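You operate a simulated robot arm through the tools that you are given. There is no shell and no other tool. Be economical: measure what you need, move in short steps, check, and stop when the job is done.

You run a simulated robot arm. Do the job below in one go: nothing can be reset, and whatever is moved stays where it is left.

Task
Put the oil jet from the top of the long bench on the low shelf of the long bench. Put the grey wiping block on the top of the long bench away on the low shelf of the long bench. Stack the seal carton that says "463" from the top of the long bench on top of the seal carton that says "508". Fetch the short spacer and set it on the low shelf of the long bench. Do these in any order. Set down upright: oil jet.
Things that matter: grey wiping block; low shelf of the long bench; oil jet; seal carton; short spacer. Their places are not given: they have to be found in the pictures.

Only the result counts: the job must be done as asked and must still hold three seconds after the hand-in. Knocking over, shifting, dropping, spilling or breaking anything else fails it. Lids that push on must go on centred and level and be pressed home; caps that screw on are set level and turned clockwise until they are tight.

Robot
A 7-joint arm with a fingered hand, fixed in place. Base frame: the origin is at the foot of the arm, x ahead of it, y to its left, z up; the work surface is at about z = 860. Units: mm, degrees, N and s.
With the tool pointing down near the work surface it reaches from about 400 to 740 mm from the base axis. Its first joint turns from -166.0 to 166.0 degrees. Payload 3.4 kg.
The TCP is the grasp point between the finger pads, 25 mm short of the fingertips. In the tool frame z runs along the fingers and y along their closing line. Largest opening 88 mm; the body of the gripper starts 29 mm behind the TCP. The gripper is a hand of 3 fingers: y runs from the thumb to the fingers, the wrist lies at [-13, -106, -174] in the tool frame, and closing takes about 1.5 s.
Orientation is that of the tool frame in the base frame, as a unit quaternion [x, y, z, w]. With the fingers straight down and the wrist toward the robot, the tool's x, y and z point along [0, 1, 0], [1, 0, 0] and [0, 0, -1] of the base frame.

Tools
- The arm moves only by the tool jog_arm. Its argument "commands" is a list of rows, each an object of numbers (a shift or turn left out is 0, a gripper value left out holds the last): "dx", "dy", "dz": the shift along the base's x, y, z in mm; "ax", "ay", "az": the turn, a rotation vector about the base's x, y, z in degrees; "hand": the finger opening in mm, from 0 to 88. In form: [{"dx": .., "dy": .., "dz": .., "ax": .., "ay": .., "az": .., "hand": ..}, ...]. A call has 1 to 10 rows; each row is the pose to reach, as a shift and turn from the pose commanded when the call began. Rows are played at 5 a second. More than 50 mm and 8.6 degrees between two rows, or a gripper value outside its range, and nothing of the call is played. Where a pose cannot be reached the arm comes as near as it can. A force on the tool above 40 N (or 10 N above the force at the start of the call, whichever is more), or a blocked arm, ends the call early, and 0.2 s more pass. The fingers move at their own pace (about 72 mm/s each) and stop on an object; they squeeze with about 24 N. The grip force told is the motor's: it shows also when the fingers shut on nothing. Time passes only in rows, and 0.2 s behind the last, so rows that repeat a pose let the fingers close. The reply holds the time, the measured pose of the TCP, the force on the tool along the base axes, the opening and the grip force, in the units named above and with some noise, with the torque about the TCP (base axes, N m) and any sound that the robot's microphone picked up.
- Cameras (640 x 400 px; columns grow to the right, rows downward): "scene" is fixed at [53.4, -499.1, 1599.6]; the picture's right is [0.89, -0.45, 0.00], its down [-0.28, -0.54, -0.79] and it looks along [0.36, 0.71, -0.61] (base axes); focal length 320 px, centre (320, 200). "wrist" rides on the gripper at [58, -85, -99] in the tool frame; the picture's right is [-0.67, 0.35, -0.66], its down [-0.69, -0.63, 0.37] and it looks along [-0.28, 0.69, 0.66] (tool axes); focal length 261 px, centre (320, 200).
- grab_frame(camera): a new picture of that camera. The clock stands still meanwhile.
- raise_lower(by): slides the trunk up (or, below 0, down) by that many mm; the arm rides with it, the base frame stays. It gives what a move gives, with no picture.
- set_grasp(shape): the hand has 3 fingers and takes this shape, open, in about a second: jaw (thumb against the fingers, like two jaws); tri (thumb and two fingers); tip (a fingertip pinch); poke (one finger out to press); point (the index stretched); flat (the hand flat); cup (the hand cupped); fist (a fist). The gripper value then closes the fingers along that shape, each until it touches; the sizes above hold for jaw. It gives what a move gives, with no picture.
- pixel_to_xyz(camera, pixels): for up to 12 pixels [column, row] of the newest picture of that camera ("zoom" is the newest enlarged one), the place [x, y, z] in the base frame of the surface seen there, good to about 2 mm, but the place of the scene camera against the robot may be out by one fixed shift of up to 12 mm in any direction. The clock stands still meanwhile.
- zoom(camera, box): a new picture of the part [left, top, right, bottom] of that camera's present view, enlarged. The clock stands still meanwhile.
- job_done(): hands the job in; it is judged then, once.

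Go step by step. Measure first, check grasps and placings, and put right what went wrong. The budget is 80 turns and 34 pictures, counting those below and the enlarged ones. Unless the task says otherwise, let go and move clear before handing in, and close with one line.

The tools are called after "Emit:" as name(argument=value, ...) on one line, values as JSON. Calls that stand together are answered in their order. jog_arm: Moves the arm, as the interface text tells. Its arguments: {"type":"object","properties":{"commands":{"type":"array"}},"required":["commands"]} The other tools are called the same way: raise_lower (by) slides the trunk up or down; set_grasp (shape) gives the hand a shape; grab_frame (camera) takes a picture; pixel_to_xyz (camera, pixels) gives the place of the surface under pixels of a picture; zoom (camera, box) takes an enlarged picture of a part of a camera's view; job_done () hands the job in.

At the start:

```text
t: 0.0
tcp_pos: [342.9, 212.7, 1253.4]
tool_rot: [0.707, 0.707, 0.0, 0.0]
contact_force: [0.1, 0.1, 0.5]
ft_torque: [-0.02, -0.01, 0.03]
grip_width: 87.5
grasp_force: 0.0
shape: jaw
trunk travel left (down, up): [-525.0, 65.0]
```

scene: 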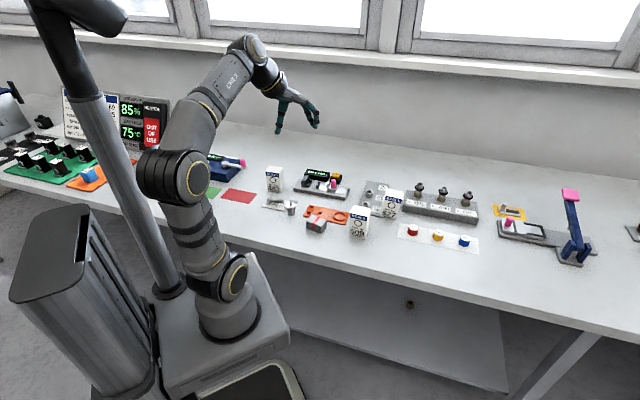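
wrist: 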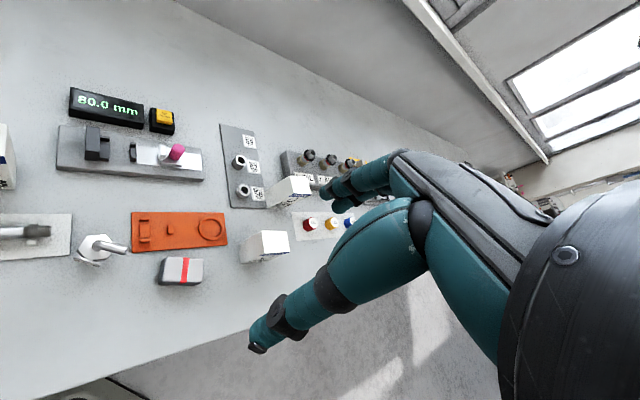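

The bench holds cartons near (275,180), (390,203), (360,220), a grey block near (316,225) and small parts around (290,207). I'll zoom in to identify them.

Emit:
zoom(camera="scene", box=[240, 150, 400, 250])

Emit:
zoom(camera="scene", box=[340, 170, 500, 270])

Emit:
zoom(camera="wrist", box=[0, 80, 320, 280])

```text
4.00 times, centred on (320, 200) of scene
```

zoom: 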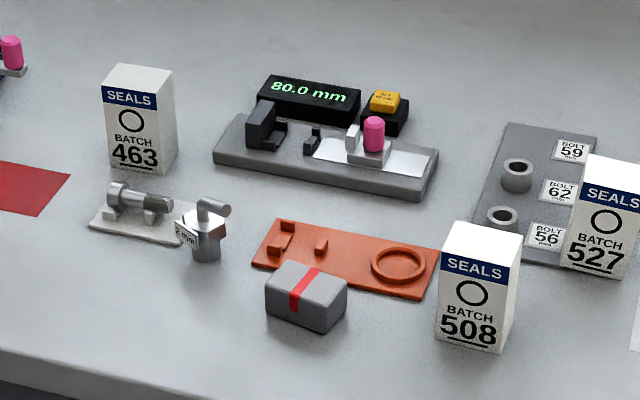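

```text
4.00 times, centred on (420, 220) of scene
```

zoom: 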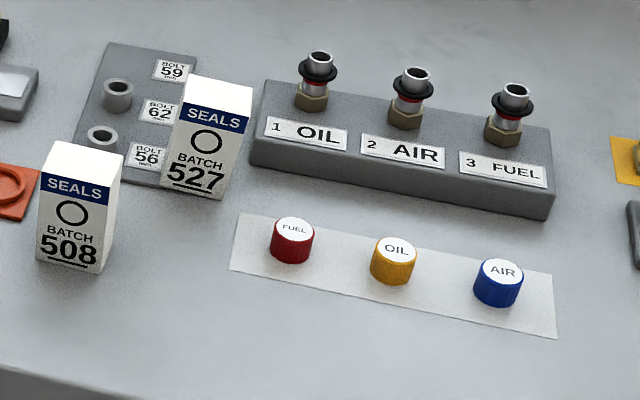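

```text
2.00 times, centred on (160, 180) of wrist
```

zoom: 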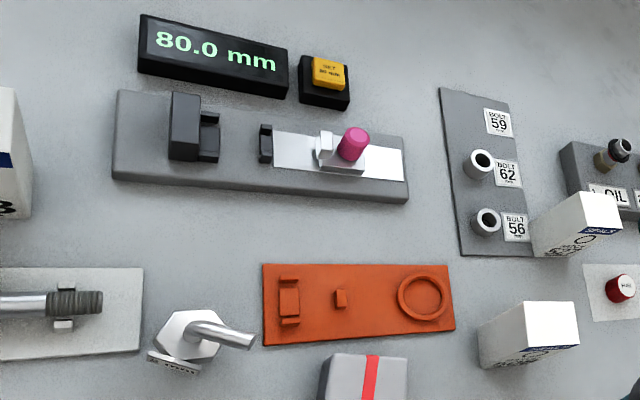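

The oil jet looks like the hex body with a spout at scene (291,207), and the grey block is at (316,226). The spacer is still unclear, so I'll look at the left, right and lower parts.

Emit:
zoom(camera="scene", box=[0, 80, 256, 240])

Emit:
zoom(camera="scene", box=[480, 170, 640, 270])

Emit:
zoom(camera="scene", box=[260, 240, 516, 400])

```text
2.50 times, centred on (128, 160) of scene
```

zoom: 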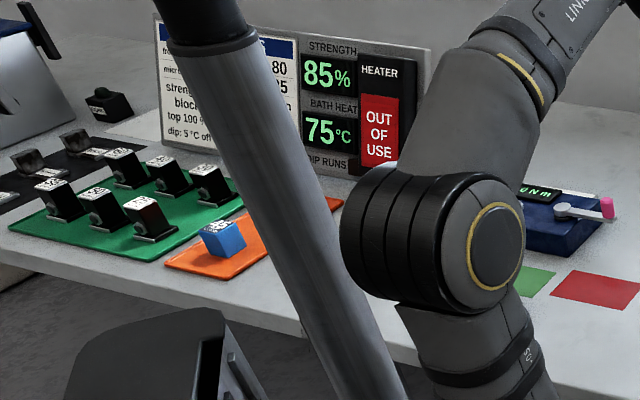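

```text
4.00 times, centred on (560, 220) of scene
```

zoom: 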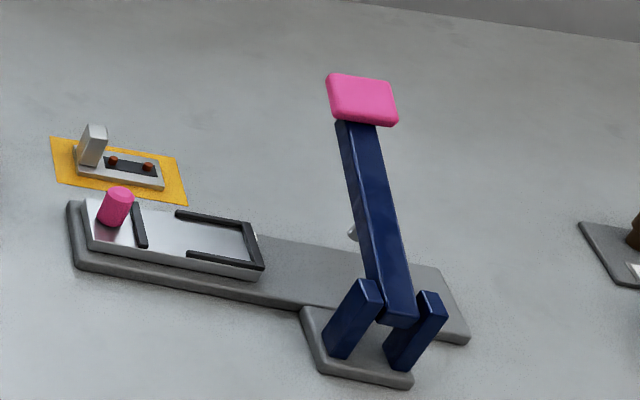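

```text
2.50 times, centred on (388, 320) of scene
```

zoom: 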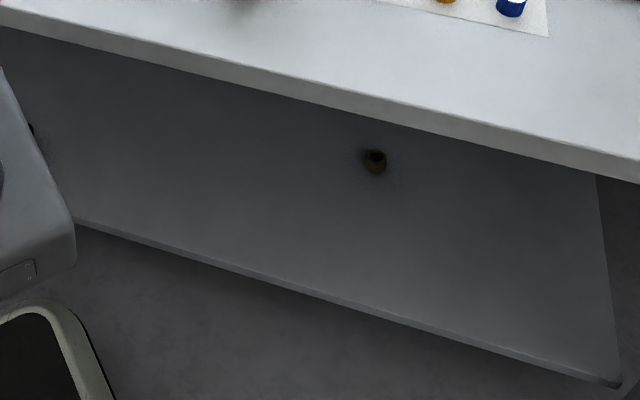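

The low shelf is under the bench, with a small brown object at scene (410,303). I'll measure the key points and look closely at the tubes by the bolt labels.

Emit:
pixel_to_xyz(camera="scene", pixels=[[410, 303], [300, 330], [495, 380], [350, 345], [290, 328], [345, 280], [420, 320], [275, 255], [600, 335], [410, 298], [500, 325], [380, 285]])

Emit:
zoom(camera="scene", box=[350, 172, 414, 212])

Emit:
zoom(camera="scene", box=[256, 190, 320, 230])

```text
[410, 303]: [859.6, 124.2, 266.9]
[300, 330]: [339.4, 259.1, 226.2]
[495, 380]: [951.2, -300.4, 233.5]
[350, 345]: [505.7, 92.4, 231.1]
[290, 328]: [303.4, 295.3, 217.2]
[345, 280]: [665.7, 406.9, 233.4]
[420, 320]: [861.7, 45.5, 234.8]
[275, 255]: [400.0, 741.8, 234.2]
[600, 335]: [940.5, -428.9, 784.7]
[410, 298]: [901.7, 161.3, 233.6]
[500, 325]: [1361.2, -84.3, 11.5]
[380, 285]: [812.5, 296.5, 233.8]
```

```text
10.00 times, centred on (382, 192) of scene
```

zoom: 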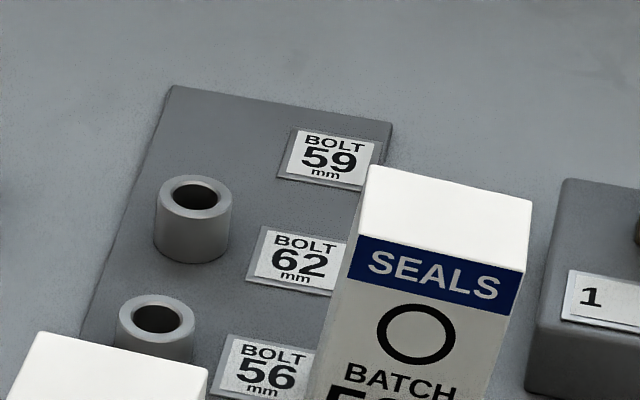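

```text
10.00 times, centred on (288, 210) of scene
```

zoom: 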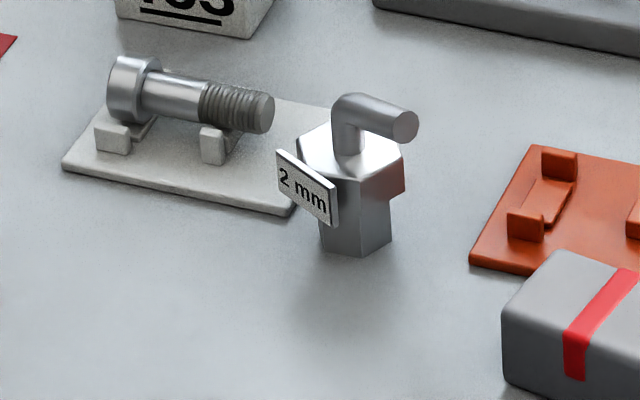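

The shelf top is at z≈234, its front edge running diagonally, and the tubes by the bolt labels could be spacers. I'll check the brown shelf object and measure the bench-top edge and the items.

Emit:
zoom(camera="scene", box=[378, 283, 442, 323])

Emit:
pixel_to_xyz(camera="scene", pixels=[[272, 247], [350, 272], [470, 308], [369, 193], [366, 204], [371, 196], [367, 208], [380, 186], [352, 233], [316, 222], [370, 199], [359, 212]])

```text
10.00 times, centred on (410, 303) of scene
```

zoom: 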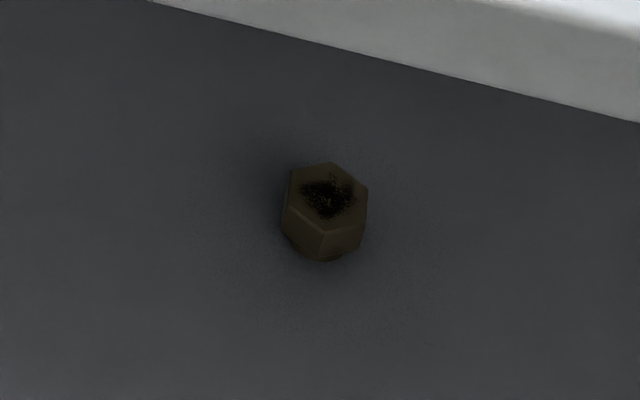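

```text
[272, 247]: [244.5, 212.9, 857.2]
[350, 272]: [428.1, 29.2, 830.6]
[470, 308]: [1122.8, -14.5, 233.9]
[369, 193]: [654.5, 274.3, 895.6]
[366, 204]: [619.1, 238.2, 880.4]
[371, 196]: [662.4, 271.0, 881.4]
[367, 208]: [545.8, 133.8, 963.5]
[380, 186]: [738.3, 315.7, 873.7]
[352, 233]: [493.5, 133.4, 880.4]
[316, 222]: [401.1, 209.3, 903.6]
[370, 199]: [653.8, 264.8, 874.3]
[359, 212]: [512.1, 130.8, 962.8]
```

The shelf object at (410,303) is a hex brass part that I have to leave alone. The shelf edge sits about 100 mm behind the bench-top edge. Next I'll measure the tube tops in the wrist view and the arm's own geometry.

Emit:
pixel_to_xyz(camera="wrist", pixels=[[236, 159], [244, 163], [239, 155], [241, 186], [246, 193], [234, 175], [250, 208], [243, 130], [239, 161], [243, 191], [100, 244], [180, 270]])

Emit:
pixel_to_xyz(camera="scene", pixels=[[225, 320], [235, 275], [195, 180], [215, 240], [248, 48], [200, 115], [180, 340], [275, 330], [160, 250], [60, 240], [291, 203], [275, 172]])

```text
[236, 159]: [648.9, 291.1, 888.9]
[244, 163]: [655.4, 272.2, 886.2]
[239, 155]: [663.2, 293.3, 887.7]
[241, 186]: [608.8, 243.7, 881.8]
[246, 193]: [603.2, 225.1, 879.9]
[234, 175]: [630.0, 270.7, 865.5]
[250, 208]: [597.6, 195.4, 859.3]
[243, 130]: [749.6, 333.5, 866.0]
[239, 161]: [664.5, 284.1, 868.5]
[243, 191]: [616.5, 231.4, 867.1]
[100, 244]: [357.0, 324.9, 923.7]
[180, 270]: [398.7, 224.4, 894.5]
```

```text
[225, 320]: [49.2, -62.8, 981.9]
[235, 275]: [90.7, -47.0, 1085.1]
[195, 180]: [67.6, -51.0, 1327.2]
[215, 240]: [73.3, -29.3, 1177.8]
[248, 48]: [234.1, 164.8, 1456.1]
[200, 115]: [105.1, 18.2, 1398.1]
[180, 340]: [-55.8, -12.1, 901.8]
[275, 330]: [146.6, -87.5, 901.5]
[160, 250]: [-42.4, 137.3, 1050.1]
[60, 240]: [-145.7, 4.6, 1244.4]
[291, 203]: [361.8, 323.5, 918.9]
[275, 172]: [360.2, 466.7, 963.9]
```

The two tubes stand about 22 mm ("62") and 15 mm ("56") above the board, with the board surface visible through both. The short spacer is therefore the one near (606,236). I'll cross-check the scene against the wrist on the label centres and carton tops.

Emit:
pixel_to_xyz(camera="scene", pixels=[[383, 187.8], [379.6, 198], [376.4, 208.6], [357, 228], [363, 211], [386, 191], [402, 194], [389, 195], [350, 231], [268, 167], [282, 169], [275, 168]])

Emit:
pixel_to_xyz(camera="wrist", pixels=[[248.5, 140], [253.5, 166.5], [258.5, 194], [267, 242], [290, 184], [180, 260], [105, 252], [8, 165], [110, 249], [93, 240], [255, 262], [275, 186]])

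```text
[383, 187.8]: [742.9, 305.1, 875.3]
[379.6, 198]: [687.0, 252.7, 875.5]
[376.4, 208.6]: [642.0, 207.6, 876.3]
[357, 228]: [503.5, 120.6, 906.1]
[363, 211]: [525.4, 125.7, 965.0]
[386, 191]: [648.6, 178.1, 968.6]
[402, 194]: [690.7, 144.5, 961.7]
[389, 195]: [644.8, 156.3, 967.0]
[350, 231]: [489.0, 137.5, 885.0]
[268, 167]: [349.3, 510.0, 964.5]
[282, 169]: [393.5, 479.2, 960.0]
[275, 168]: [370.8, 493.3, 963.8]
```

```text
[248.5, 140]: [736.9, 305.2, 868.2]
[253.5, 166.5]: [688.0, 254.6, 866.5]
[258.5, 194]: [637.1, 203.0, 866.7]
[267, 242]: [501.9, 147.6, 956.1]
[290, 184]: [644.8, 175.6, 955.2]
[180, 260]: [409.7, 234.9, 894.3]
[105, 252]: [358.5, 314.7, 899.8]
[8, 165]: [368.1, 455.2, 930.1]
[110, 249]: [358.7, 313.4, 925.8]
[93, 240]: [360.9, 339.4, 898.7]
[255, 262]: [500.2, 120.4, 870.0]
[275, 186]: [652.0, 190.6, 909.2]
```

The scene camera reads about (+3,+1,+9) mm against the wrist, so I'll subtract that. Next I'll bring the wrist camera closer to view the spacer and cartons 508 and 527.

Emit:
jog_arm(commands=[{"dx": 22, "dy": 8, "dz": -38}, {"dx": 44, "dy": 16, "dz": -76}, {"dx": 66, "dy": 24, "dz": -114}, {"dx": 88, "dy": 32, "dz": -152}, {"dx": 110, "dy": 40, "dz": -190}, {"dx": 132, "dy": 48, "dz": -228}])

Emit:
grab_frame(camera="wrist")

```text
t: 1.4
tcp_pos: [474.7, 260.0, 1027.7]
tool_rot: [0.706, 0.708, 0.001, 0.0]
contact_force: [-0.2, -0.2, -0.2]
ft_torque: [0.02, 0.01, 0.0]
grip_width: 87.5
grasp_force: 0.0
shape: jaw
trunk travel left (down, up): [-525.0, 65.0]
```

```text
22 pictures are left
```

wrist: 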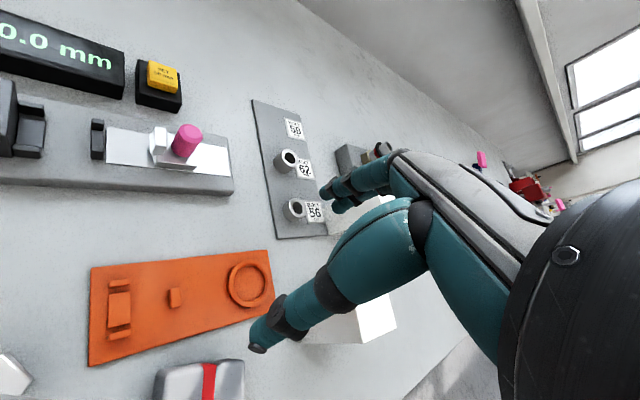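

The two spacers are at (289,158) and (294,209). I'll zoom there for exact geometry.

Emit:
zoom(camera="wrist", box=[236, 140, 364, 220])

```text
5.00 times, centred on (300, 180) of wrist
```

zoom: 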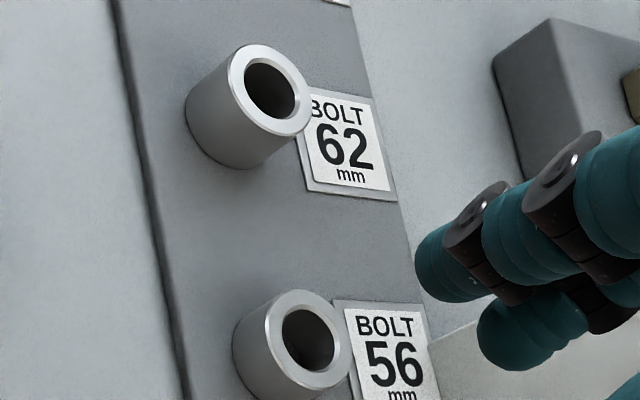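

Emit:
pixel_to_xyz(camera="zoom", pixels=[[272, 345], [300, 298], [342, 350], [315, 395], [275, 320], [336, 385], [237, 105], [265, 52], [303, 105], [205, 330], [205, 230], [310, 345]])

```text
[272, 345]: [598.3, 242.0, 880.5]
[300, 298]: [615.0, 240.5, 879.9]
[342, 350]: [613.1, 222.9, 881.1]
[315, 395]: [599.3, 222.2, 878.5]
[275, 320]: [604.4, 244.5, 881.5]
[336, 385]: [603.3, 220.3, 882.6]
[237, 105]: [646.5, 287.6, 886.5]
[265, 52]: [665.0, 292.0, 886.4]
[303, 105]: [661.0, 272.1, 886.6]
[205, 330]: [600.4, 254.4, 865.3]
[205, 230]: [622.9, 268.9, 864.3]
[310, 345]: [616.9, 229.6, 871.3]
```

The short spacer's centre is about (606,232), its top z 881 and its height about 16. I'll measure the carton top corners in the scene view to check clearances.

Emit:
pixel_to_xyz(camera="scene", pixels=[[387.5, 189.2], [402.7, 192.3], [401.8, 198.6], [386, 195.2], [354, 206.2], [369.7, 209.7], [367.6, 216], [351, 212.5], [269, 166.6], [282.5, 168.3], [280.8, 175.5], [266, 172.6]])

```text
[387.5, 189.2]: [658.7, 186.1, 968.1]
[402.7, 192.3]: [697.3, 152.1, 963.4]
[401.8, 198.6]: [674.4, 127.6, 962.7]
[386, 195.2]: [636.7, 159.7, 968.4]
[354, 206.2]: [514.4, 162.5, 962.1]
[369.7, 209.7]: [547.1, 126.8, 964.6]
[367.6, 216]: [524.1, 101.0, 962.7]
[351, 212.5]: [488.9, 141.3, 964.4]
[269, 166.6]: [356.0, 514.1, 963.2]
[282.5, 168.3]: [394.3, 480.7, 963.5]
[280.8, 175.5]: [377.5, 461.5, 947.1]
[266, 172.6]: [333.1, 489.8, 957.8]
```

Clearances at the short spacer are fine: 527's face is about 50 mm off and the taller spacer about 40 mm. I'll move above it with a 60 mm opening and descend in steps.

Emit:
jog_arm(commands=[{"dx": 44, "dy": -9, "dz": -8, "hand": 62}, {"dx": 88, "dy": -19, "dz": -20}, {"dx": 131, "dy": -28, "dz": -40}, {"dx": 131, "dy": -28, "dz": -80}, {"dx": 131, "dy": -28, "dz": -110}, {"dx": 131, "dy": -28, "dz": -126}])

Emit:
grab_frame(camera="wrist")

```text
t: 2.8
tcp_pos: [606.5, 232.0, 899.9]
tool_rot: [0.706, 0.708, -0.001, 0.0]
contact_force: [0.7, -0.3, 0.3]
ft_torque: [0.04, -0.02, 0.0]
grip_width: 62.4
grasp_force: 0.1
shape: jaw
trunk travel left (down, up): [-525.0, 65.0]
```

```text
20 pictures are left
```

wrist: 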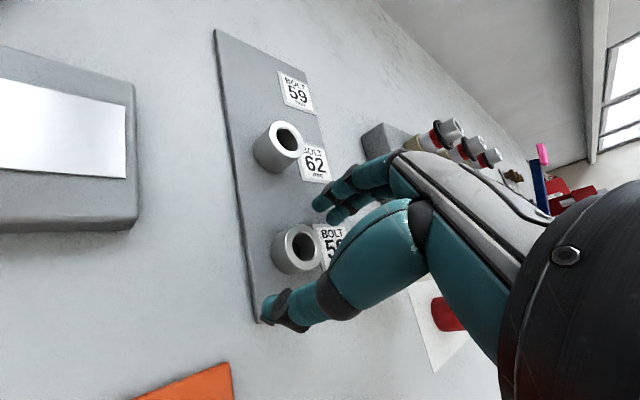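

The spacer at (296,250) sits midway between the thumb tip (268,305) and the fingertips (320,205). I'll drop 7 mm and close.

Emit:
jog_arm(commands=[{"dz": -7}, {"dz": -7, "hand": 15}, {"dz": -7}, {"dz": -7}, {"dz": -7}, {"dz": -7}, {"dz": -7}, {"dz": -7}, {"dz": 10}, {"dz": 40}])

Emit:
grab_frame(camera="wrist")

```text
t: 5.0
tcp_pos: [607.7, 229.9, 942.1]
tool_rot: [0.706, 0.708, 0.0, 0.0]
contact_force: [0.3, 0.7, -0.6]
ft_torque: [0.04, -0.01, 0.03]
grip_width: 19.7
grasp_force: 23.9
shape: jaw
trunk travel left (down, up): [-525.0, 65.0]
```

```text
19 pictures are left
```

wrist: 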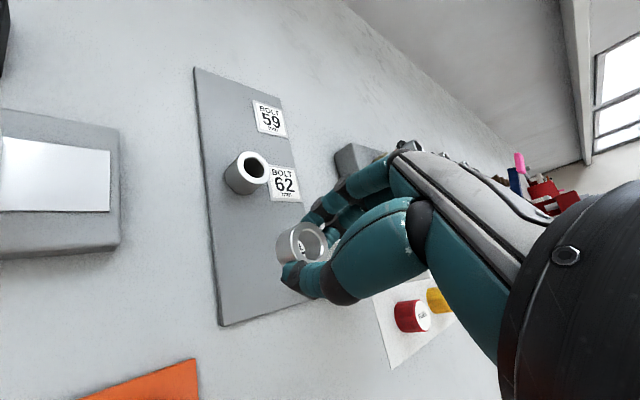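

The spacer is lifted but seems to sit to one side of the pads, at (300,243). I'll take a closer look before carrying it.

Emit:
zoom(camera="wrist", box=[240, 180, 400, 320])

```text
2.86 times, centred on (320, 250) of wrist
```

zoom: 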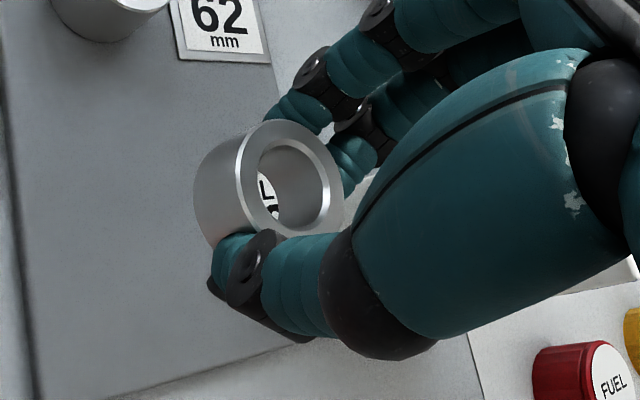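

The spacer is held firmly between the thumb and two fingers. I'll raise it, then carry it out in front of the bench edge to about (424,-141).

Emit:
jog_arm(commands=[{"dz": 50}, {"dz": 100}, {"dx": -20, "dy": -45, "dz": 110}, {"dx": -40, "dy": -90, "dz": 110}, {"dx": -60, "dy": -135, "dz": 110}, {"dx": -80, "dy": -180, "dz": 110}, {"dx": -100, "dy": -225, "dz": 110}, {"dx": -120, "dy": -270, "dz": 110}, {"dx": -140, "dy": -315, "dz": 110}, {"dx": -162, "dy": -358, "dz": 110}])

Emit:
jog_arm(commands=[{"dx": -22, "dy": -15}])

Emit:
grab_frame(camera="scene")

```text
refused: row 3 steps farther than a row can; nothing moved
```

```text
t: 5.4
tcp_pos: [584.8, 217.3, 942.5]
tool_rot: [0.707, 0.707, 0.0, 0.0]
contact_force: [0.0, -0.3, -0.5]
ft_torque: [0.0, 0.0, 0.0]
grip_width: 20.0
grasp_force: 23.9
shape: jaw
trunk travel left (down, up): [-525.0, 65.0]
```

```text
17 pictures are left
```

scene: 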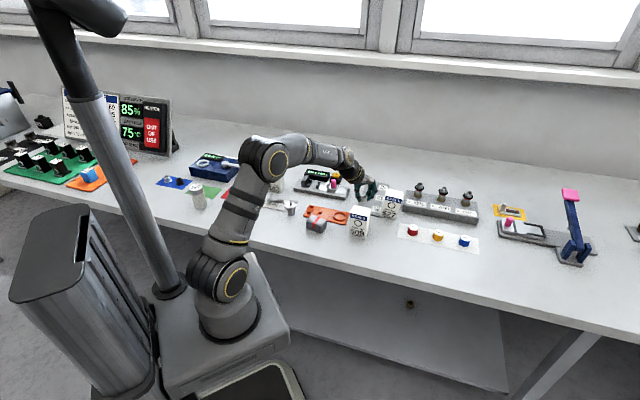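

The extra shift did no harm: the TCP is at (585,217,942) and the cartons are unmoved. I'll now go up first, then traverse.

Emit:
jog_arm(commands=[{"dz": 50}, {"dz": 100}, {"dx": -20, "dy": -43, "dz": 105}, {"dx": -40, "dy": -86, "dz": 105}, {"dx": -60, "dy": -129, "dz": 105}, {"dx": -80, "dy": -172, "dz": 105}, {"dx": -100, "dy": -215, "dz": 105}, {"dx": -120, "dy": -258, "dz": 105}, {"dx": -140, "dy": -302, "dz": 105}, {"dx": -160, "dy": -345, "dz": 105}])

Emit:
raise_lower(by=-250)

```text
t: 7.6
tcp_pos: [422.3, -126.5, 1046.0]
tool_rot: [0.707, 0.707, -0.001, 0.0]
contact_force: [0.5, -0.5, 0.3]
ft_torque: [0.04, 0.0, 0.0]
grip_width: 19.7
grasp_force: 23.6
shape: jaw
trunk travel left (down, up): [-525.0, 65.0]
```

```text
t: 10.2
tcp_pos: [422.8, -126.1, 796.1]
tool_rot: [0.706, 0.708, 0.0, 0.0]
contact_force: [-0.2, -0.2, -0.5]
ft_torque: [0.03, -0.01, 0.0]
grip_width: 19.5
grasp_force: 24.5
shape: jaw
trunk travel left (down, up): [-275.0, 315.0]
```

Lowering worked cleanly; the hand is at n≈209, in front of the bench. I'll lower the rest and look.

Emit:
raise_lower(by=-275)

Emit:
grab_frame(camera="scene")

```text
t: 13.0
tcp_pos: [422.2, -127.7, 519.9]
tool_rot: [0.707, 0.707, 0.0, 0.0]
contact_force: [0.2, 0.1, -1.1]
ft_torque: [0.01, -0.02, -0.02]
grip_width: 19.5
grasp_force: 24.1
shape: jaw
trunk travel left (down, up): [0.0, 590.0]
```

```text
16 pictures are left
```

scene: 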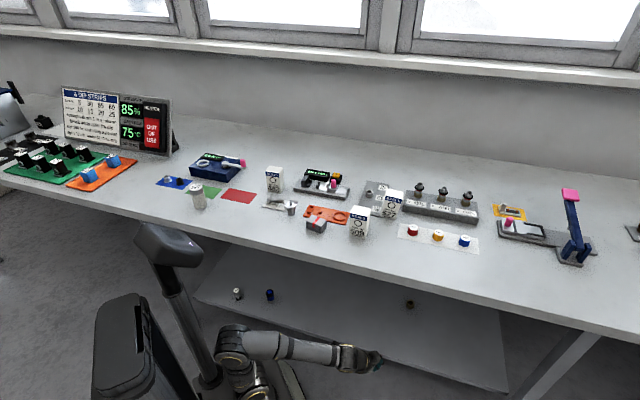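

The shelf is now visible: existing items at (238,293), (269,294) and (409,305), and a clear area ahead of the hand. I'll descend to z≈300 and move in under the bench.

Emit:
jog_arm(commands=[{"dz": -45}, {"dz": -90}, {"dz": -135}, {"dz": -180}, {"dz": -215}, {"dx": 30, "dy": 28, "dz": -215}, {"dx": 60, "dy": 56, "dz": -215}, {"dx": 90, "dy": 84, "dz": -215}, {"dx": 120, "dy": 112, "dz": -215}])

```text
t: 15.0
tcp_pos: [544.2, -13.7, 307.2]
tool_rot: [0.707, 0.708, 0.0, 0.0]
contact_force: [-0.6, 0.9, -0.2]
ft_torque: [0.02, 0.0, 0.01]
grip_width: 19.2
grasp_force: 24.1
shape: jaw
trunk travel left (down, up): [0.0, 590.0]
```

No contact so far; continuing onto the shelf and down to z≈265.

Emit:
jog_arm(commands=[{"dx": 31, "dy": 29}, {"dx": 62, "dy": 58}, {"dx": 92, "dy": 88}, {"dx": 92, "dy": 88, "dz": -20}, {"dx": 92, "dy": 88, "dz": -42}])

Emit:
grab_frame(camera="wrist")

```text
t: 16.2
tcp_pos: [637.0, 74.6, 264.6]
tool_rot: [0.706, 0.708, 0.0, -0.001]
contact_force: [-0.3, -0.7, -1.1]
ft_torque: [0.01, 0.03, 0.0]
grip_width: 19.3
grasp_force: 23.7
shape: jaw
trunk travel left (down, up): [0.0, 590.0]
```

```text
15 pictures are left
```

wrist: 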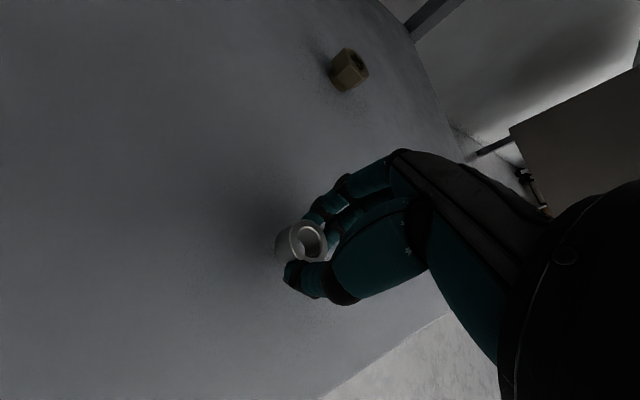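

Emit:
pixel_to_xyz(camera="wrist", pixels=[[200, 250], [240, 300], [330, 320], [270, 200], [352, 345], [300, 238]])

Emit:
jog_arm(commands=[{"dz": -4}, {"dz": -7}, {"dz": -9}])

```text
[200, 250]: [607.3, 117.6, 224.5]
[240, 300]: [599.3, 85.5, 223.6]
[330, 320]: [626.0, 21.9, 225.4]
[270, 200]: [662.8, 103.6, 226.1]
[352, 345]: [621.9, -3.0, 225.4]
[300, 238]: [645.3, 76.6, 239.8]
```

```text
t: 17.0
tcp_pos: [635.3, 74.3, 254.8]
tool_rot: [0.707, 0.707, 0.0, 0.0]
contact_force: [-0.1, -0.2, 0.6]
ft_torque: [0.01, 0.02, 0.01]
grip_width: 19.2
grasp_force: 24.4
shape: jaw
trunk travel left (down, up): [0.0, 590.0]
```

The shelf reads z=225 and the spacer bottom should be about 2 mm above it. I'll ease down and watch the force.

Emit:
jog_arm(commands=[{"dz": -1}, {"dz": -2}, {"dz": -2}])

```text
t: 17.8
tcp_pos: [635.7, 75.2, 253.1]
tool_rot: [0.707, 0.707, 0.0, 0.001]
contact_force: [0.2, 0.7, -0.2]
ft_torque: [0.03, 0.02, 0.01]
grip_width: 19.4
grasp_force: 23.5
shape: jaw
trunk travel left (down, up): [0.0, 590.0]
```

Emit:
jog_arm(commands=[{"dz": -1}, {"dz": -2}, {"dz": -2}])

```text
t: 18.6
tcp_pos: [636.1, 74.3, 250.9]
tool_rot: [0.707, 0.707, 0.0, 0.001]
contact_force: [-0.4, 0.4, 5.0]
ft_torque: [0.03, -0.02, -0.01]
grip_width: 19.2
grasp_force: 24.5
shape: jaw
trunk travel left (down, up): [0.0, 590.0]
```

Contact at 5 N, so the spacer is on the shelf. I'll open slowly and rise straight up.

Emit:
jog_arm(commands=[{"hand": 30}, {"hand": 40}, {"hand": 60}, {"hand": 60}, {"hand": 60}, {"dz": 30, "hand": 60}, {"dz": 60, "hand": 60}])

Emit:
grab_frame(camera="wrist")

```text
t: 20.2
tcp_pos: [633.9, 75.7, 310.7]
tool_rot: [0.708, 0.707, 0.0, 0.0]
contact_force: [-0.1, 0.0, -0.2]
ft_torque: [-0.02, -0.01, 0.0]
grip_width: 59.6
grasp_force: 0.0
shape: jaw
trunk travel left (down, up): [0.0, 590.0]
```

```text
14 pictures are left
```

wrist: 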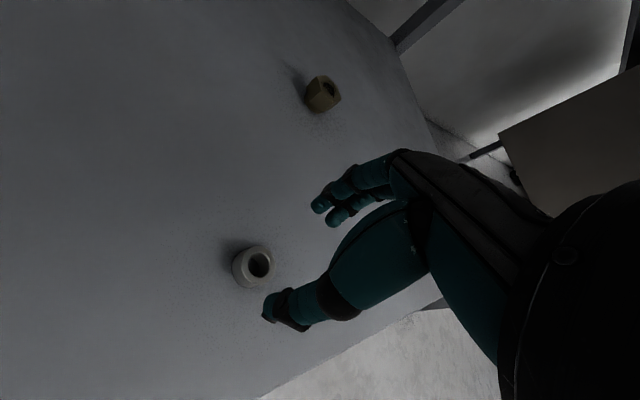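

The spacer stands upright on the shelf at (254,267). I'll back out the same way and raise the trunk.

Emit:
jog_arm(commands=[{"dx": -35, "dy": -33}, {"dx": -70, "dy": -67}, {"dx": -105, "dy": -101}, {"dx": -140, "dy": -134}, {"dx": -175, "dy": -168}, {"dx": -210, "dy": -201}, {"dx": -210, "dy": -201, "dz": 49}, {"dx": -210, "dy": -201, "dz": 98}, {"dx": -210, "dy": -201, "dz": 147}, {"dx": -210, "dy": -201, "dz": 196}])

Emit:
raise_lower(by=525)

```text
t: 22.4
tcp_pos: [426.4, -127.1, 508.5]
tool_rot: [0.707, 0.707, -0.002, -0.001]
contact_force: [-0.9, 0.2, 0.2]
ft_torque: [0.02, 0.02, -0.01]
grip_width: 59.5
grasp_force: 0.1
shape: jaw
trunk travel left (down, up): [0.0, 590.0]
```

```text
refused: 525 is not a number from -400 to 400
```

Raise in two parts, then move to a viewing pose over the jet and block.

Emit:
raise_lower(by=400)

Emit:
raise_lower(by=125)

Emit:
jog_arm(commands=[{"dx": -10, "dy": 40, "dz": 12}, {"dx": -20, "dy": 80, "dz": 24}, {"dx": -30, "dy": 120, "dz": 36}, {"dx": -40, "dy": 160, "dz": 48}, {"dx": -50, "dy": 200, "dz": 60}, {"dx": -60, "dy": 240, "dz": 72}, {"dx": -70, "dy": 280, "dz": 84}, {"dx": -82, "dy": 317, "dz": 97}])

Emit:
zoom(camera="wrist", box=[40, 160, 260, 300])

```text
t: 26.2
tcp_pos: [425.1, -126.8, 908.6]
tool_rot: [0.708, 0.706, -0.001, 0.0]
contact_force: [0.2, 0.9, 0.2]
ft_torque: [-0.01, 0.0, -0.02]
grip_width: 59.9
grasp_force: 0.0
shape: jaw
trunk travel left (down, up): [-400.0, 190.0]
```

```text
t: 27.7
tcp_pos: [425.2, -127.1, 1033.8]
tool_rot: [0.708, 0.707, -0.001, 0.0]
contact_force: [0.4, -0.7, -0.2]
ft_torque: [0.0, 0.01, -0.01]
grip_width: 59.4
grasp_force: 0.0
shape: jaw
trunk travel left (down, up): [-525.0, 65.0]
```

```text
t: 29.5
tcp_pos: [343.7, 189.6, 1132.1]
tool_rot: [0.707, 0.708, 0.0, 0.0]
contact_force: [-0.2, -0.8, 0.4]
ft_torque: [-0.02, 0.0, -0.01]
grip_width: 59.5
grasp_force: 0.1
shape: jaw
trunk travel left (down, up): [-525.0, 65.0]
```

```text
2.86 times, centred on (150, 230) of wrist
```

zoom: 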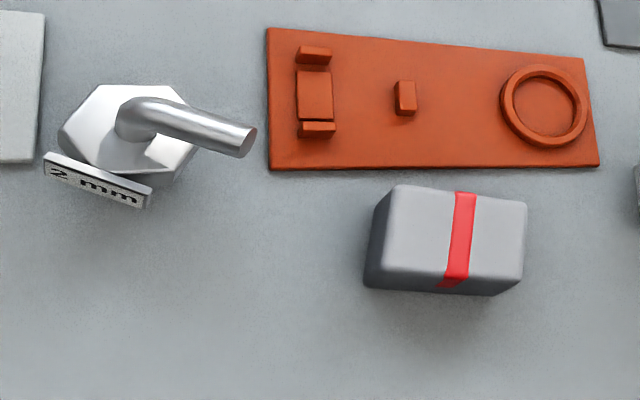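

Emit:
pixel_to_xyz(camera="zoom", pixels=[[62, 135], [97, 88], [175, 87], [193, 145], [95, 148], [135, 120], [248, 140], [148, 205], [50, 160], [45, 180], [170, 165], [200, 115]])

Emit:
pixel_to_xyz(camera="zoom", pixels=[[395, 190], [522, 206], [515, 278], [383, 265], [455, 235], [370, 285], [500, 292], [300, 165], [590, 165], [500, 330], [455, 199], [445, 272]])

```text
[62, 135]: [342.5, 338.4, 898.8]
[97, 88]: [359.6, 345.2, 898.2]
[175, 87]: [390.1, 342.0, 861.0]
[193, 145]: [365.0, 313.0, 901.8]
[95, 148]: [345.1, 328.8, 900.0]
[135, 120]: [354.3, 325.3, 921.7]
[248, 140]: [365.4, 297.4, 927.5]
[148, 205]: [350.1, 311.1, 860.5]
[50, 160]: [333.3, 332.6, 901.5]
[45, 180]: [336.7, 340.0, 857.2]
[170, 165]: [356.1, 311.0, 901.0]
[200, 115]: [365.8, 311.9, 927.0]
```

```text
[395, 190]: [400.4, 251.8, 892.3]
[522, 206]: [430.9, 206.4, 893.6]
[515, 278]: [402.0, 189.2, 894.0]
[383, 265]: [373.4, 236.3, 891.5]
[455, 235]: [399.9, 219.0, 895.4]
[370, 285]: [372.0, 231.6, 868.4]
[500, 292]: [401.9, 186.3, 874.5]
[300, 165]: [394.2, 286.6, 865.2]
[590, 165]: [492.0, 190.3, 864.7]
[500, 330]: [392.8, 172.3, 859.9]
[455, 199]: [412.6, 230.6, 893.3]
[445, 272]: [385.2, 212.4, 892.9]
```

Block: centre (402,221), top z 894, long axis at about -56°. Jet: hex centre about (356,326), hex top 900, spout top about 930 pointing to -y, tag on its -n side. I'll check the bolt next to the jet for finger clearance.

Emit:
pixel_to_xyz(camera="scene", pixels=[[282, 201], [275, 199], [269, 198], [284, 209], [277, 205], [297, 202], [292, 212], [286.5, 209.5], [295, 214]])

Emit:
jog_arm(commands=[{"dx": 2, "dy": 23, "dz": -25, "az": 7.5, "hand": 70}, {"dx": 4, "dy": 46, "dz": -50, "az": 15}, {"dx": 6, "dy": 69, "dz": -75, "az": 22.5}, {"dx": 8, "dy": 92, "dz": -100, "az": 30}, {"dx": 10, "dy": 115, "dz": -125, "az": 37.5}, {"dx": 12, "dy": 136, "dz": -150, "az": 45}, {"dx": 12, "dy": 136, "dz": -165, "az": 45}])

Emit:
grab_frame(camera="wrist")

```text
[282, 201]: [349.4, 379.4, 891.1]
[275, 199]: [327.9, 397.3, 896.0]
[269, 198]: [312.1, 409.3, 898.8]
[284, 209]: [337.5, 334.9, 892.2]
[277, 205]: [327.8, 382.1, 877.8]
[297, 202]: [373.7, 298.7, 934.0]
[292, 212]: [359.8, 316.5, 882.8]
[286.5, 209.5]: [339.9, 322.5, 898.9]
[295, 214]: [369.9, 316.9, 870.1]
```

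```text
t: 31.1
tcp_pos: [356.0, 325.4, 965.3]
tool_rot: [0.381, 0.924, 0.001, 0.001]
contact_force: [0.7, 0.2, 0.0]
ft_torque: [-0.05, 0.02, 0.01]
grip_width: 69.7
grasp_force: 0.1
shape: jaw
trunk travel left (down, up): [-525.0, 65.0]
```

```text
12 pictures are left
```

wrist: 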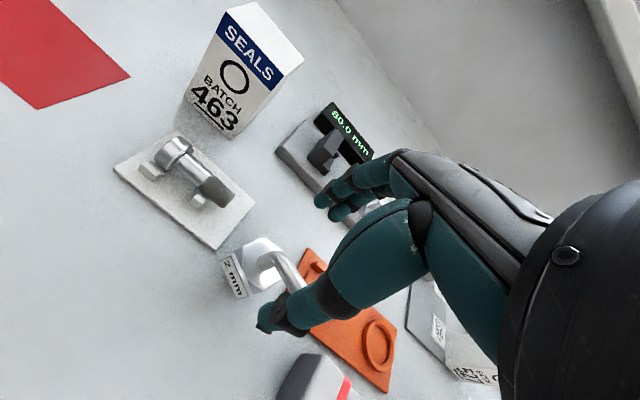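

The hand is right above the jet. The tag at (232,275) is on the thumb side and the bolt end clears the fingers by about 20 mm. I'll refine the jet centre in this view.

Emit:
pixel_to_xyz(camera="wrist", pixels=[[246, 245], [262, 239], [277, 247], [265, 288], [250, 262], [285, 285], [302, 290], [225, 262], [243, 296], [240, 258], [250, 285], [275, 280]])

```text
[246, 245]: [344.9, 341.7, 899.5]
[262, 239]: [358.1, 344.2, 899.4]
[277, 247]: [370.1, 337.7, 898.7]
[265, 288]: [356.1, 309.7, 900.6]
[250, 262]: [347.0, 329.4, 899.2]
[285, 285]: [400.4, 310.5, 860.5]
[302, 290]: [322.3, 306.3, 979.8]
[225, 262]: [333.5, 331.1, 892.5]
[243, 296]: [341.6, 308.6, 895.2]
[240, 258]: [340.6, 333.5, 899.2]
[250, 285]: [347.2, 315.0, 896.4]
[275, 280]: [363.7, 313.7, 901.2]
```

The tag turns out to stand at about 200° from the hex centre, on a corner, so closing along az=45 would hit the tag's end. I'll turn to az≈20 so the thumb lies flat on the tag and the two fingers straddle the opposite corner, then descend to z 905.

Emit:
jog_arm(commands=[{"az": -8, "hand": 64}, {"az": -16}, {"dx": -1, "az": -25}, {"dx": -1, "dz": -25, "az": -25}])

Emit:
zoom(camera="wrist", box=[160, 180, 360, 340])

```text
refused: row 3 steps farther than a row can; nothing moved
```

```text
2.50 times, centred on (260, 260) of wrist
```

zoom: 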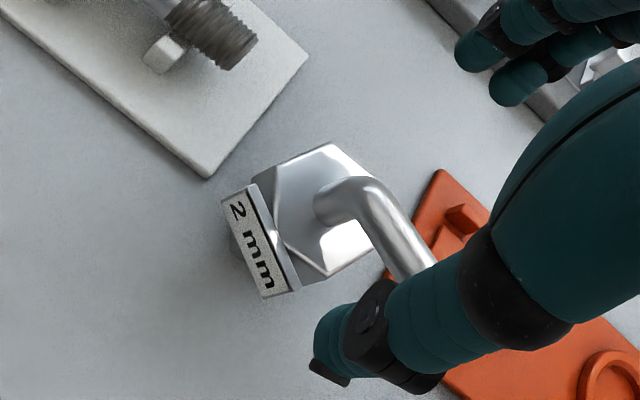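

This close view shows the tag lying along one hex facet. I'll measure its direction precisely.

Emit:
pixel_to_xyz(camera="zoom", pixels=[[252, 190], [294, 286], [226, 203], [265, 293], [256, 182], [328, 146], [372, 178], [374, 244], [330, 270], [284, 238], [340, 200], [405, 260]])

```text
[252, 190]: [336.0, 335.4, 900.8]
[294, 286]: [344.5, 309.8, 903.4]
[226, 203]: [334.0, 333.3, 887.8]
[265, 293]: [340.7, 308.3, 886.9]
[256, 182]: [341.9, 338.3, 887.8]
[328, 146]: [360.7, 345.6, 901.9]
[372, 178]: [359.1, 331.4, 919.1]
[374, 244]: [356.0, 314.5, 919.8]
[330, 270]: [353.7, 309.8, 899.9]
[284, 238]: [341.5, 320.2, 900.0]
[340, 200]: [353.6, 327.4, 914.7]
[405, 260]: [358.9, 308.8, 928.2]
```

Tag normal is at 198° and the hex centre is (357,327.5), so the az≈19 grasp is right. I'll rotate in smaller steps and descend to z 905.

Emit:
jog_arm(commands=[{"az": -6.5, "hand": 64}, {"az": -13}, {"az": -19.5}, {"dy": 1.6, "az": -26}, {"dy": 1.6, "dz": -25, "az": -26}, {"dy": 1.6, "dz": -45, "az": -26}, {"dy": 1.6, "dz": -60, "az": -26}])

Emit:
zoom(camera="wrist", box=[200, 160, 400, 320])

```text
t: 32.7
tcp_pos: [355.4, 328.8, 905.8]
tool_rot: [0.581, 0.814, -0.001, 0.0]
contact_force: [-0.2, 0.4, -0.2]
ft_torque: [0.0, 0.02, 0.01]
grip_width: 64.5
grasp_force: 0.0
shape: jaw
trunk travel left (down, up): [-525.0, 65.0]
```

```text
2.50 times, centred on (300, 240) of wrist
```

zoom: 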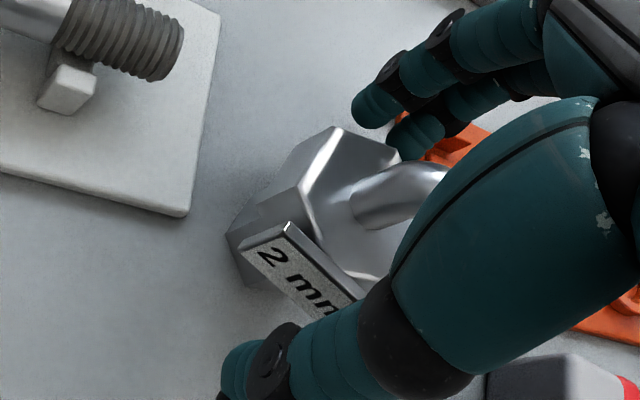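

The jet sits between thumb and fingers with the tag facing the thumb. Closing and lifting.

Emit:
jog_arm(commands=[{"hand": 20}, {"hand": 20}, {"hand": 20}, {"hand": 20}, {"hand": 20}, {"hand": 20}, {"hand": 20}, {"hand": 20, "dz": 5}, {"hand": 20, "dz": 25}, {"hand": 20, "dz": 70}])

Emit:
grab_frame(camera="wrist")

```text
t: 34.9
tcp_pos: [355.2, 327.7, 976.7]
tool_rot: [0.58, 0.815, -0.001, 0.001]
contact_force: [0.2, 0.3, -0.7]
ft_torque: [-0.02, 0.02, -0.02]
grip_width: 32.4
grasp_force: 24.7
shape: jaw
trunk travel left (down, up): [-525.0, 65.0]
```

```text
9 pictures are left
```

wrist: 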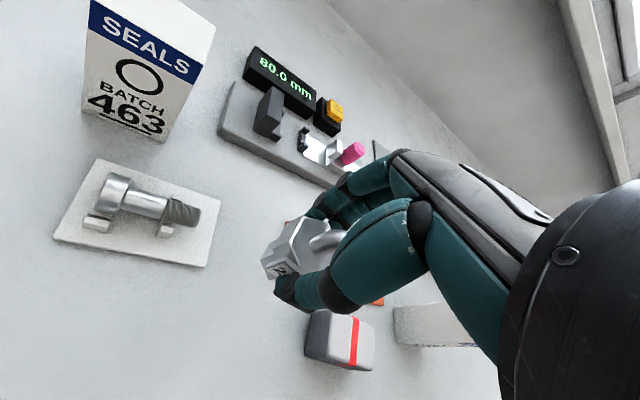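

The jet is held level. I'll carry it up and round to the front of the bench, unwinding the turn.

Emit:
jog_arm(commands=[{"dz": 40}, {"dz": 75}, {"dx": 7, "dy": -46, "dz": 75, "az": -3}, {"dx": 14, "dy": -92, "dz": 75, "az": -6}, {"dx": 21, "dy": -138, "dz": 75, "az": -9}, {"dx": 28, "dy": -184, "dz": 75, "az": -12}, {"dx": 35, "dy": -230, "dz": 75, "az": -15}, {"dx": 42, "dy": -276, "dz": 75, "az": -17}, {"dx": 49, "dy": -322, "dz": 75, "az": -19}, {"dx": 56, "dy": -368, "dz": 75, "az": -19}])

Emit:
jog_arm(commands=[{"dx": 7, "dy": -44}, {"dx": 14, "dy": -87}])

Emit:
raise_lower(by=-400)

Emit:
raise_lower(by=-125)

```text
t: 37.1
tcp_pos: [413.2, -41.8, 1049.9]
tool_rot: [0.707, 0.707, 0.001, -0.001]
contact_force: [-1.1, -0.7, -0.6]
ft_torque: [0.01, 0.0, 0.01]
grip_width: 32.2
grasp_force: 24.0
shape: jaw
trunk travel left (down, up): [-525.0, 65.0]
```

```text
t: 37.7
tcp_pos: [428.3, -128.6, 1048.5]
tool_rot: [0.707, 0.707, 0.0, 0.0]
contact_force: [0.2, -0.9, 0.2]
ft_torque: [-0.02, 0.01, 0.0]
grip_width: 32.3
grasp_force: 24.4
shape: jaw
trunk travel left (down, up): [-525.0, 65.0]
```

```text
t: 41.6
tcp_pos: [427.9, -127.8, 648.8]
tool_rot: [0.707, 0.707, 0.0, 0.0]
contact_force: [0.0, 0.6, -0.5]
ft_torque: [-0.02, 0.0, 0.01]
grip_width: 32.3
grasp_force: 24.2
shape: jaw
trunk travel left (down, up): [-125.0, 465.0]
```

```text
t: 43.1
tcp_pos: [428.5, -128.1, 524.1]
tool_rot: [0.707, 0.708, 0.0, 0.0]
contact_force: [0.2, -0.1, -0.6]
ft_torque: [0.01, -0.02, 0.01]
grip_width: 32.0
grasp_force: 24.1
shape: jaw
trunk travel left (down, up): [0.0, 590.0]
```

The jet is steady at z 524 in front of the bench. I'll descend and move in to about (566,141).

Emit:
jog_arm(commands=[{"dz": -48}, {"dz": -96}, {"dz": -144}, {"dz": -192}, {"dx": 20, "dy": 39, "dz": -192}, {"dx": 40, "dy": 78, "dz": -192}, {"dx": 60, "dy": 117, "dz": -192}, {"dx": 80, "dy": 156, "dz": -192}, {"dx": 100, "dy": 195, "dz": -192}, {"dx": 120, "dy": 234, "dz": -192}])

Emit:
jog_arm(commands=[{"dx": 18, "dy": 35}, {"dx": 18, "dy": 35, "dz": -30}, {"dx": 18, "dy": 35, "dz": -50}])

```text
t: 45.3
tcp_pos: [549.5, 105.7, 331.8]
tool_rot: [0.705, 0.709, -0.001, 0.001]
contact_force: [-0.1, -0.9, 0.5]
ft_torque: [-0.01, 0.0, 0.0]
grip_width: 32.2
grasp_force: 23.6
shape: jaw
trunk travel left (down, up): [0.0, 590.0]
```

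```text
t: 46.1
tcp_pos: [565.6, 142.4, 281.9]
tool_rot: [0.706, 0.708, 0.0, 0.0]
contact_force: [0.0, 0.2, -0.8]
ft_torque: [0.01, 0.04, 0.01]
grip_width: 31.9
grasp_force: 24.1
shape: jaw
trunk travel left (down, up): [0.0, 590.0]
```

Expected contact is at about z 270. I'll ease down to 272 and then in 1 mm steps.

Emit:
jog_arm(commands=[{"dz": -5}, {"dz": -9}, {"dz": -9}])

Emit:
jog_arm(commands=[{"dz": -1}, {"dz": -2}, {"dz": -2}])

```text
t: 46.9
tcp_pos: [565.3, 141.3, 272.1]
tool_rot: [0.708, 0.707, -0.001, 0.001]
contact_force: [-0.9, 0.9, -0.5]
ft_torque: [-0.01, 0.01, -0.02]
grip_width: 32.1
grasp_force: 23.9
shape: jaw
trunk travel left (down, up): [0.0, 590.0]
```

```text
t: 47.7
tcp_pos: [565.6, 141.9, 270.7]
tool_rot: [0.707, 0.708, 0.001, 0.0]
contact_force: [-0.3, -0.2, 4.4]
ft_torque: [-0.01, 0.01, 0.02]
grip_width: 32.1
grasp_force: 24.1
shape: jaw
trunk travel left (down, up): [0.0, 590.0]
```

Contact at 4.4 N. I'll open gradually and rise.

Emit:
jog_arm(commands=[{"hand": 36}, {"hand": 44}, {"hand": 52}, {"hand": 62}, {"hand": 66}, {"hand": 66}, {"dz": 30}, {"dz": 65}, {"dz": 95}])

Emit:
grab_frame(camera="wrist")

```text
t: 49.7
tcp_pos: [564.6, 140.4, 365.5]
tool_rot: [0.707, 0.708, 0.0, -0.001]
contact_force: [-0.6, 0.0, 0.2]
ft_torque: [-0.01, 0.0, 0.04]
grip_width: 65.6
grasp_force: 0.2
shape: jaw
trunk travel left (down, up): [0.0, 590.0]
```

```text
8 pictures are left
```

wrist: 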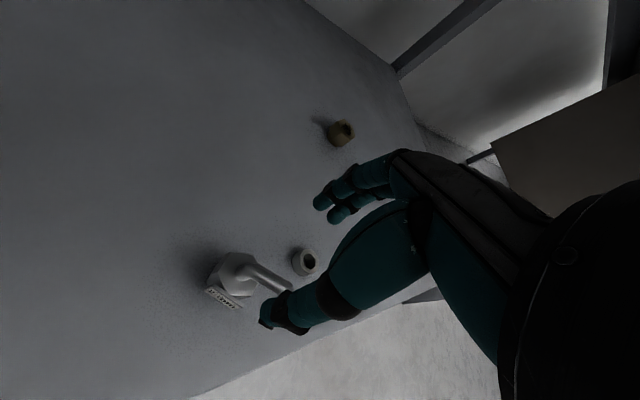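

The jet stands upright at (232,275) beside the spacer. I'll back out, raise, and go for the grey block.

Emit:
jog_arm(commands=[{"dx": -20, "dy": -38}, {"dx": -40, "dy": -77}, {"dx": -60, "dy": -115}, {"dx": -79, "dy": -154}, {"dx": -99, "dy": -192}, {"dx": -119, "dy": -230}, {"dx": -138, "dy": -268}, {"dx": -138, "dy": -268, "dz": 48}, {"dx": -138, "dy": -268, "dz": 96}, {"dx": -138, "dy": -268, "dz": 144}])

Emit:
raise_lower(by=400)

Emit:
raise_lower(by=125)

```text
t: 51.9
tcp_pos: [430.5, -127.6, 511.4]
tool_rot: [0.708, 0.706, 0.0, -0.001]
contact_force: [-0.1, 0.0, -0.1]
ft_torque: [-0.02, 0.03, -0.02]
grip_width: 65.8
grasp_force: 0.1
shape: jaw
trunk travel left (down, up): [0.0, 590.0]
```

```text
t: 55.7
tcp_pos: [431.3, -128.1, 911.1]
tool_rot: [0.707, 0.707, 0.001, 0.0]
contact_force: [0.4, 0.5, -0.7]
ft_torque: [-0.03, 0.01, -0.02]
grip_width: 66.0
grasp_force: 0.1
shape: jaw
trunk travel left (down, up): [-400.0, 190.0]
```

```text
t: 57.3
tcp_pos: [430.8, -127.4, 1036.6]
tool_rot: [0.707, 0.707, 0.0, 0.0]
contact_force: [-0.1, -0.2, -0.2]
ft_torque: [0.01, 0.0, -0.02]
grip_width: 65.8
grasp_force: 0.2
shape: jaw
trunk travel left (down, up): [-525.0, 65.0]
```

Now to the block at (402,221), az≈31; tips stay above the orange fixture plate (z 865), so TCP z≈897.

Emit:
jog_arm(commands=[{"dx": -4, "dy": 43, "az": 4, "hand": 58}, {"dx": -7, "dy": 87, "az": 8}, {"dx": -11, "dy": 130, "az": 12}, {"dx": -15, "dy": 174, "az": 16}, {"dx": -18, "dy": 217, "az": 20}, {"dx": -22, "dy": 261, "dz": -15, "az": 24}, {"dx": -26, "dy": 304, "dz": -30, "az": 28}, {"dx": -29, "dy": 348, "dz": -45, "az": 31}, {"dx": -29, "dy": 348, "dz": -80, "az": 31}])

Emit:
zoom(camera="wrist", box=[200, 160, 400, 320])

```text
t: 59.3
tcp_pos: [400.5, 220.7, 956.9]
tool_rot: [0.492, 0.87, 0.001, 0.0]
contact_force: [-0.1, -0.3, -0.2]
ft_torque: [0.02, 0.01, -0.02]
grip_width: 58.5
grasp_force: 0.0
shape: jaw
trunk travel left (down, up): [-525.0, 65.0]
```

```text
2.50 times, centred on (300, 240) of wrist
```

zoom: 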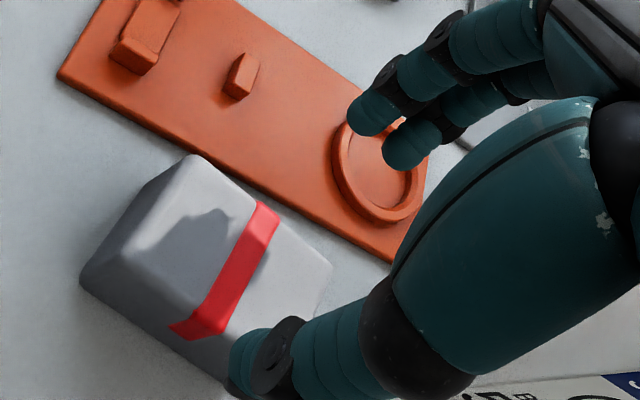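

The block lies centred under the hand. I'll check the ring and peg heights near the fingers' landing spot.

Emit:
pixel_to_xyz(camera="zoom", pixels=[[340, 165], [245, 65], [236, 92], [350, 200], [185, 145], [250, 185], [195, 158], [320, 265], [225, 325], [90, 280], [125, 240], [250, 240]])

```text
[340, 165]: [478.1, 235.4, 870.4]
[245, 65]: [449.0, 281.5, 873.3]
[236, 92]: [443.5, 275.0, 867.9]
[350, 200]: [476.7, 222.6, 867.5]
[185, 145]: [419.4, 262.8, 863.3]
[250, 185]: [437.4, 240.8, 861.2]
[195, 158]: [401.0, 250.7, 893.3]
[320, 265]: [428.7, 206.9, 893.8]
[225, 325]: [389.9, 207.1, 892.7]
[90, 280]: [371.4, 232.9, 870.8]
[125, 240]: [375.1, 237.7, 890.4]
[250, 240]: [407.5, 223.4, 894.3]
```

Clear of ring and peg. Descend, close, lift.

Emit:
jog_arm(commands=[{"dx": 1, "dz": -30, "hand": 55}, {"dx": 1, "dz": -60}, {"dx": 1, "dz": -60, "hand": 18}, {"dx": 1, "dz": -60}, {"dx": 1, "dz": -60}, {"dx": 1, "dz": -60}, {"dx": 1, "dz": -60}, {"dx": 1, "dz": -60}, {"dx": 1, "dz": -45}, {"dx": 1, "dz": 0}])

Emit:
grab_frame(camera="wrist")

```text
t: 61.5
tcp_pos: [402.4, 219.2, 956.2]
tool_rot: [0.492, 0.871, -0.001, 0.0]
contact_force: [-0.4, 0.4, -0.2]
ft_torque: [0.04, 0.04, 0.02]
grip_width: 34.6
grasp_force: 24.1
shape: jaw
out of reach, approached as far as the arm can: row 2
trunk travel left (down, up): [-525.0, 65.0]
```

```text
6 pictures are left
```

wrist: 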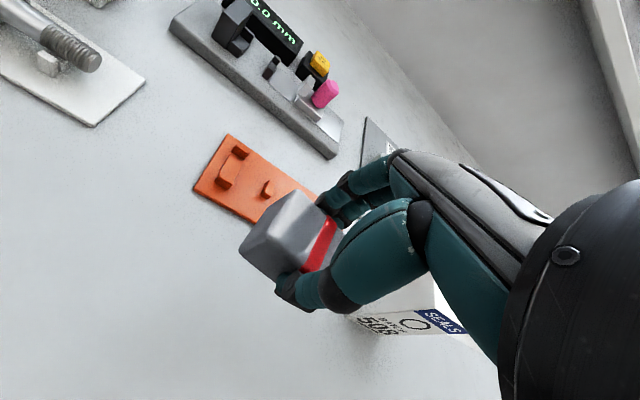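

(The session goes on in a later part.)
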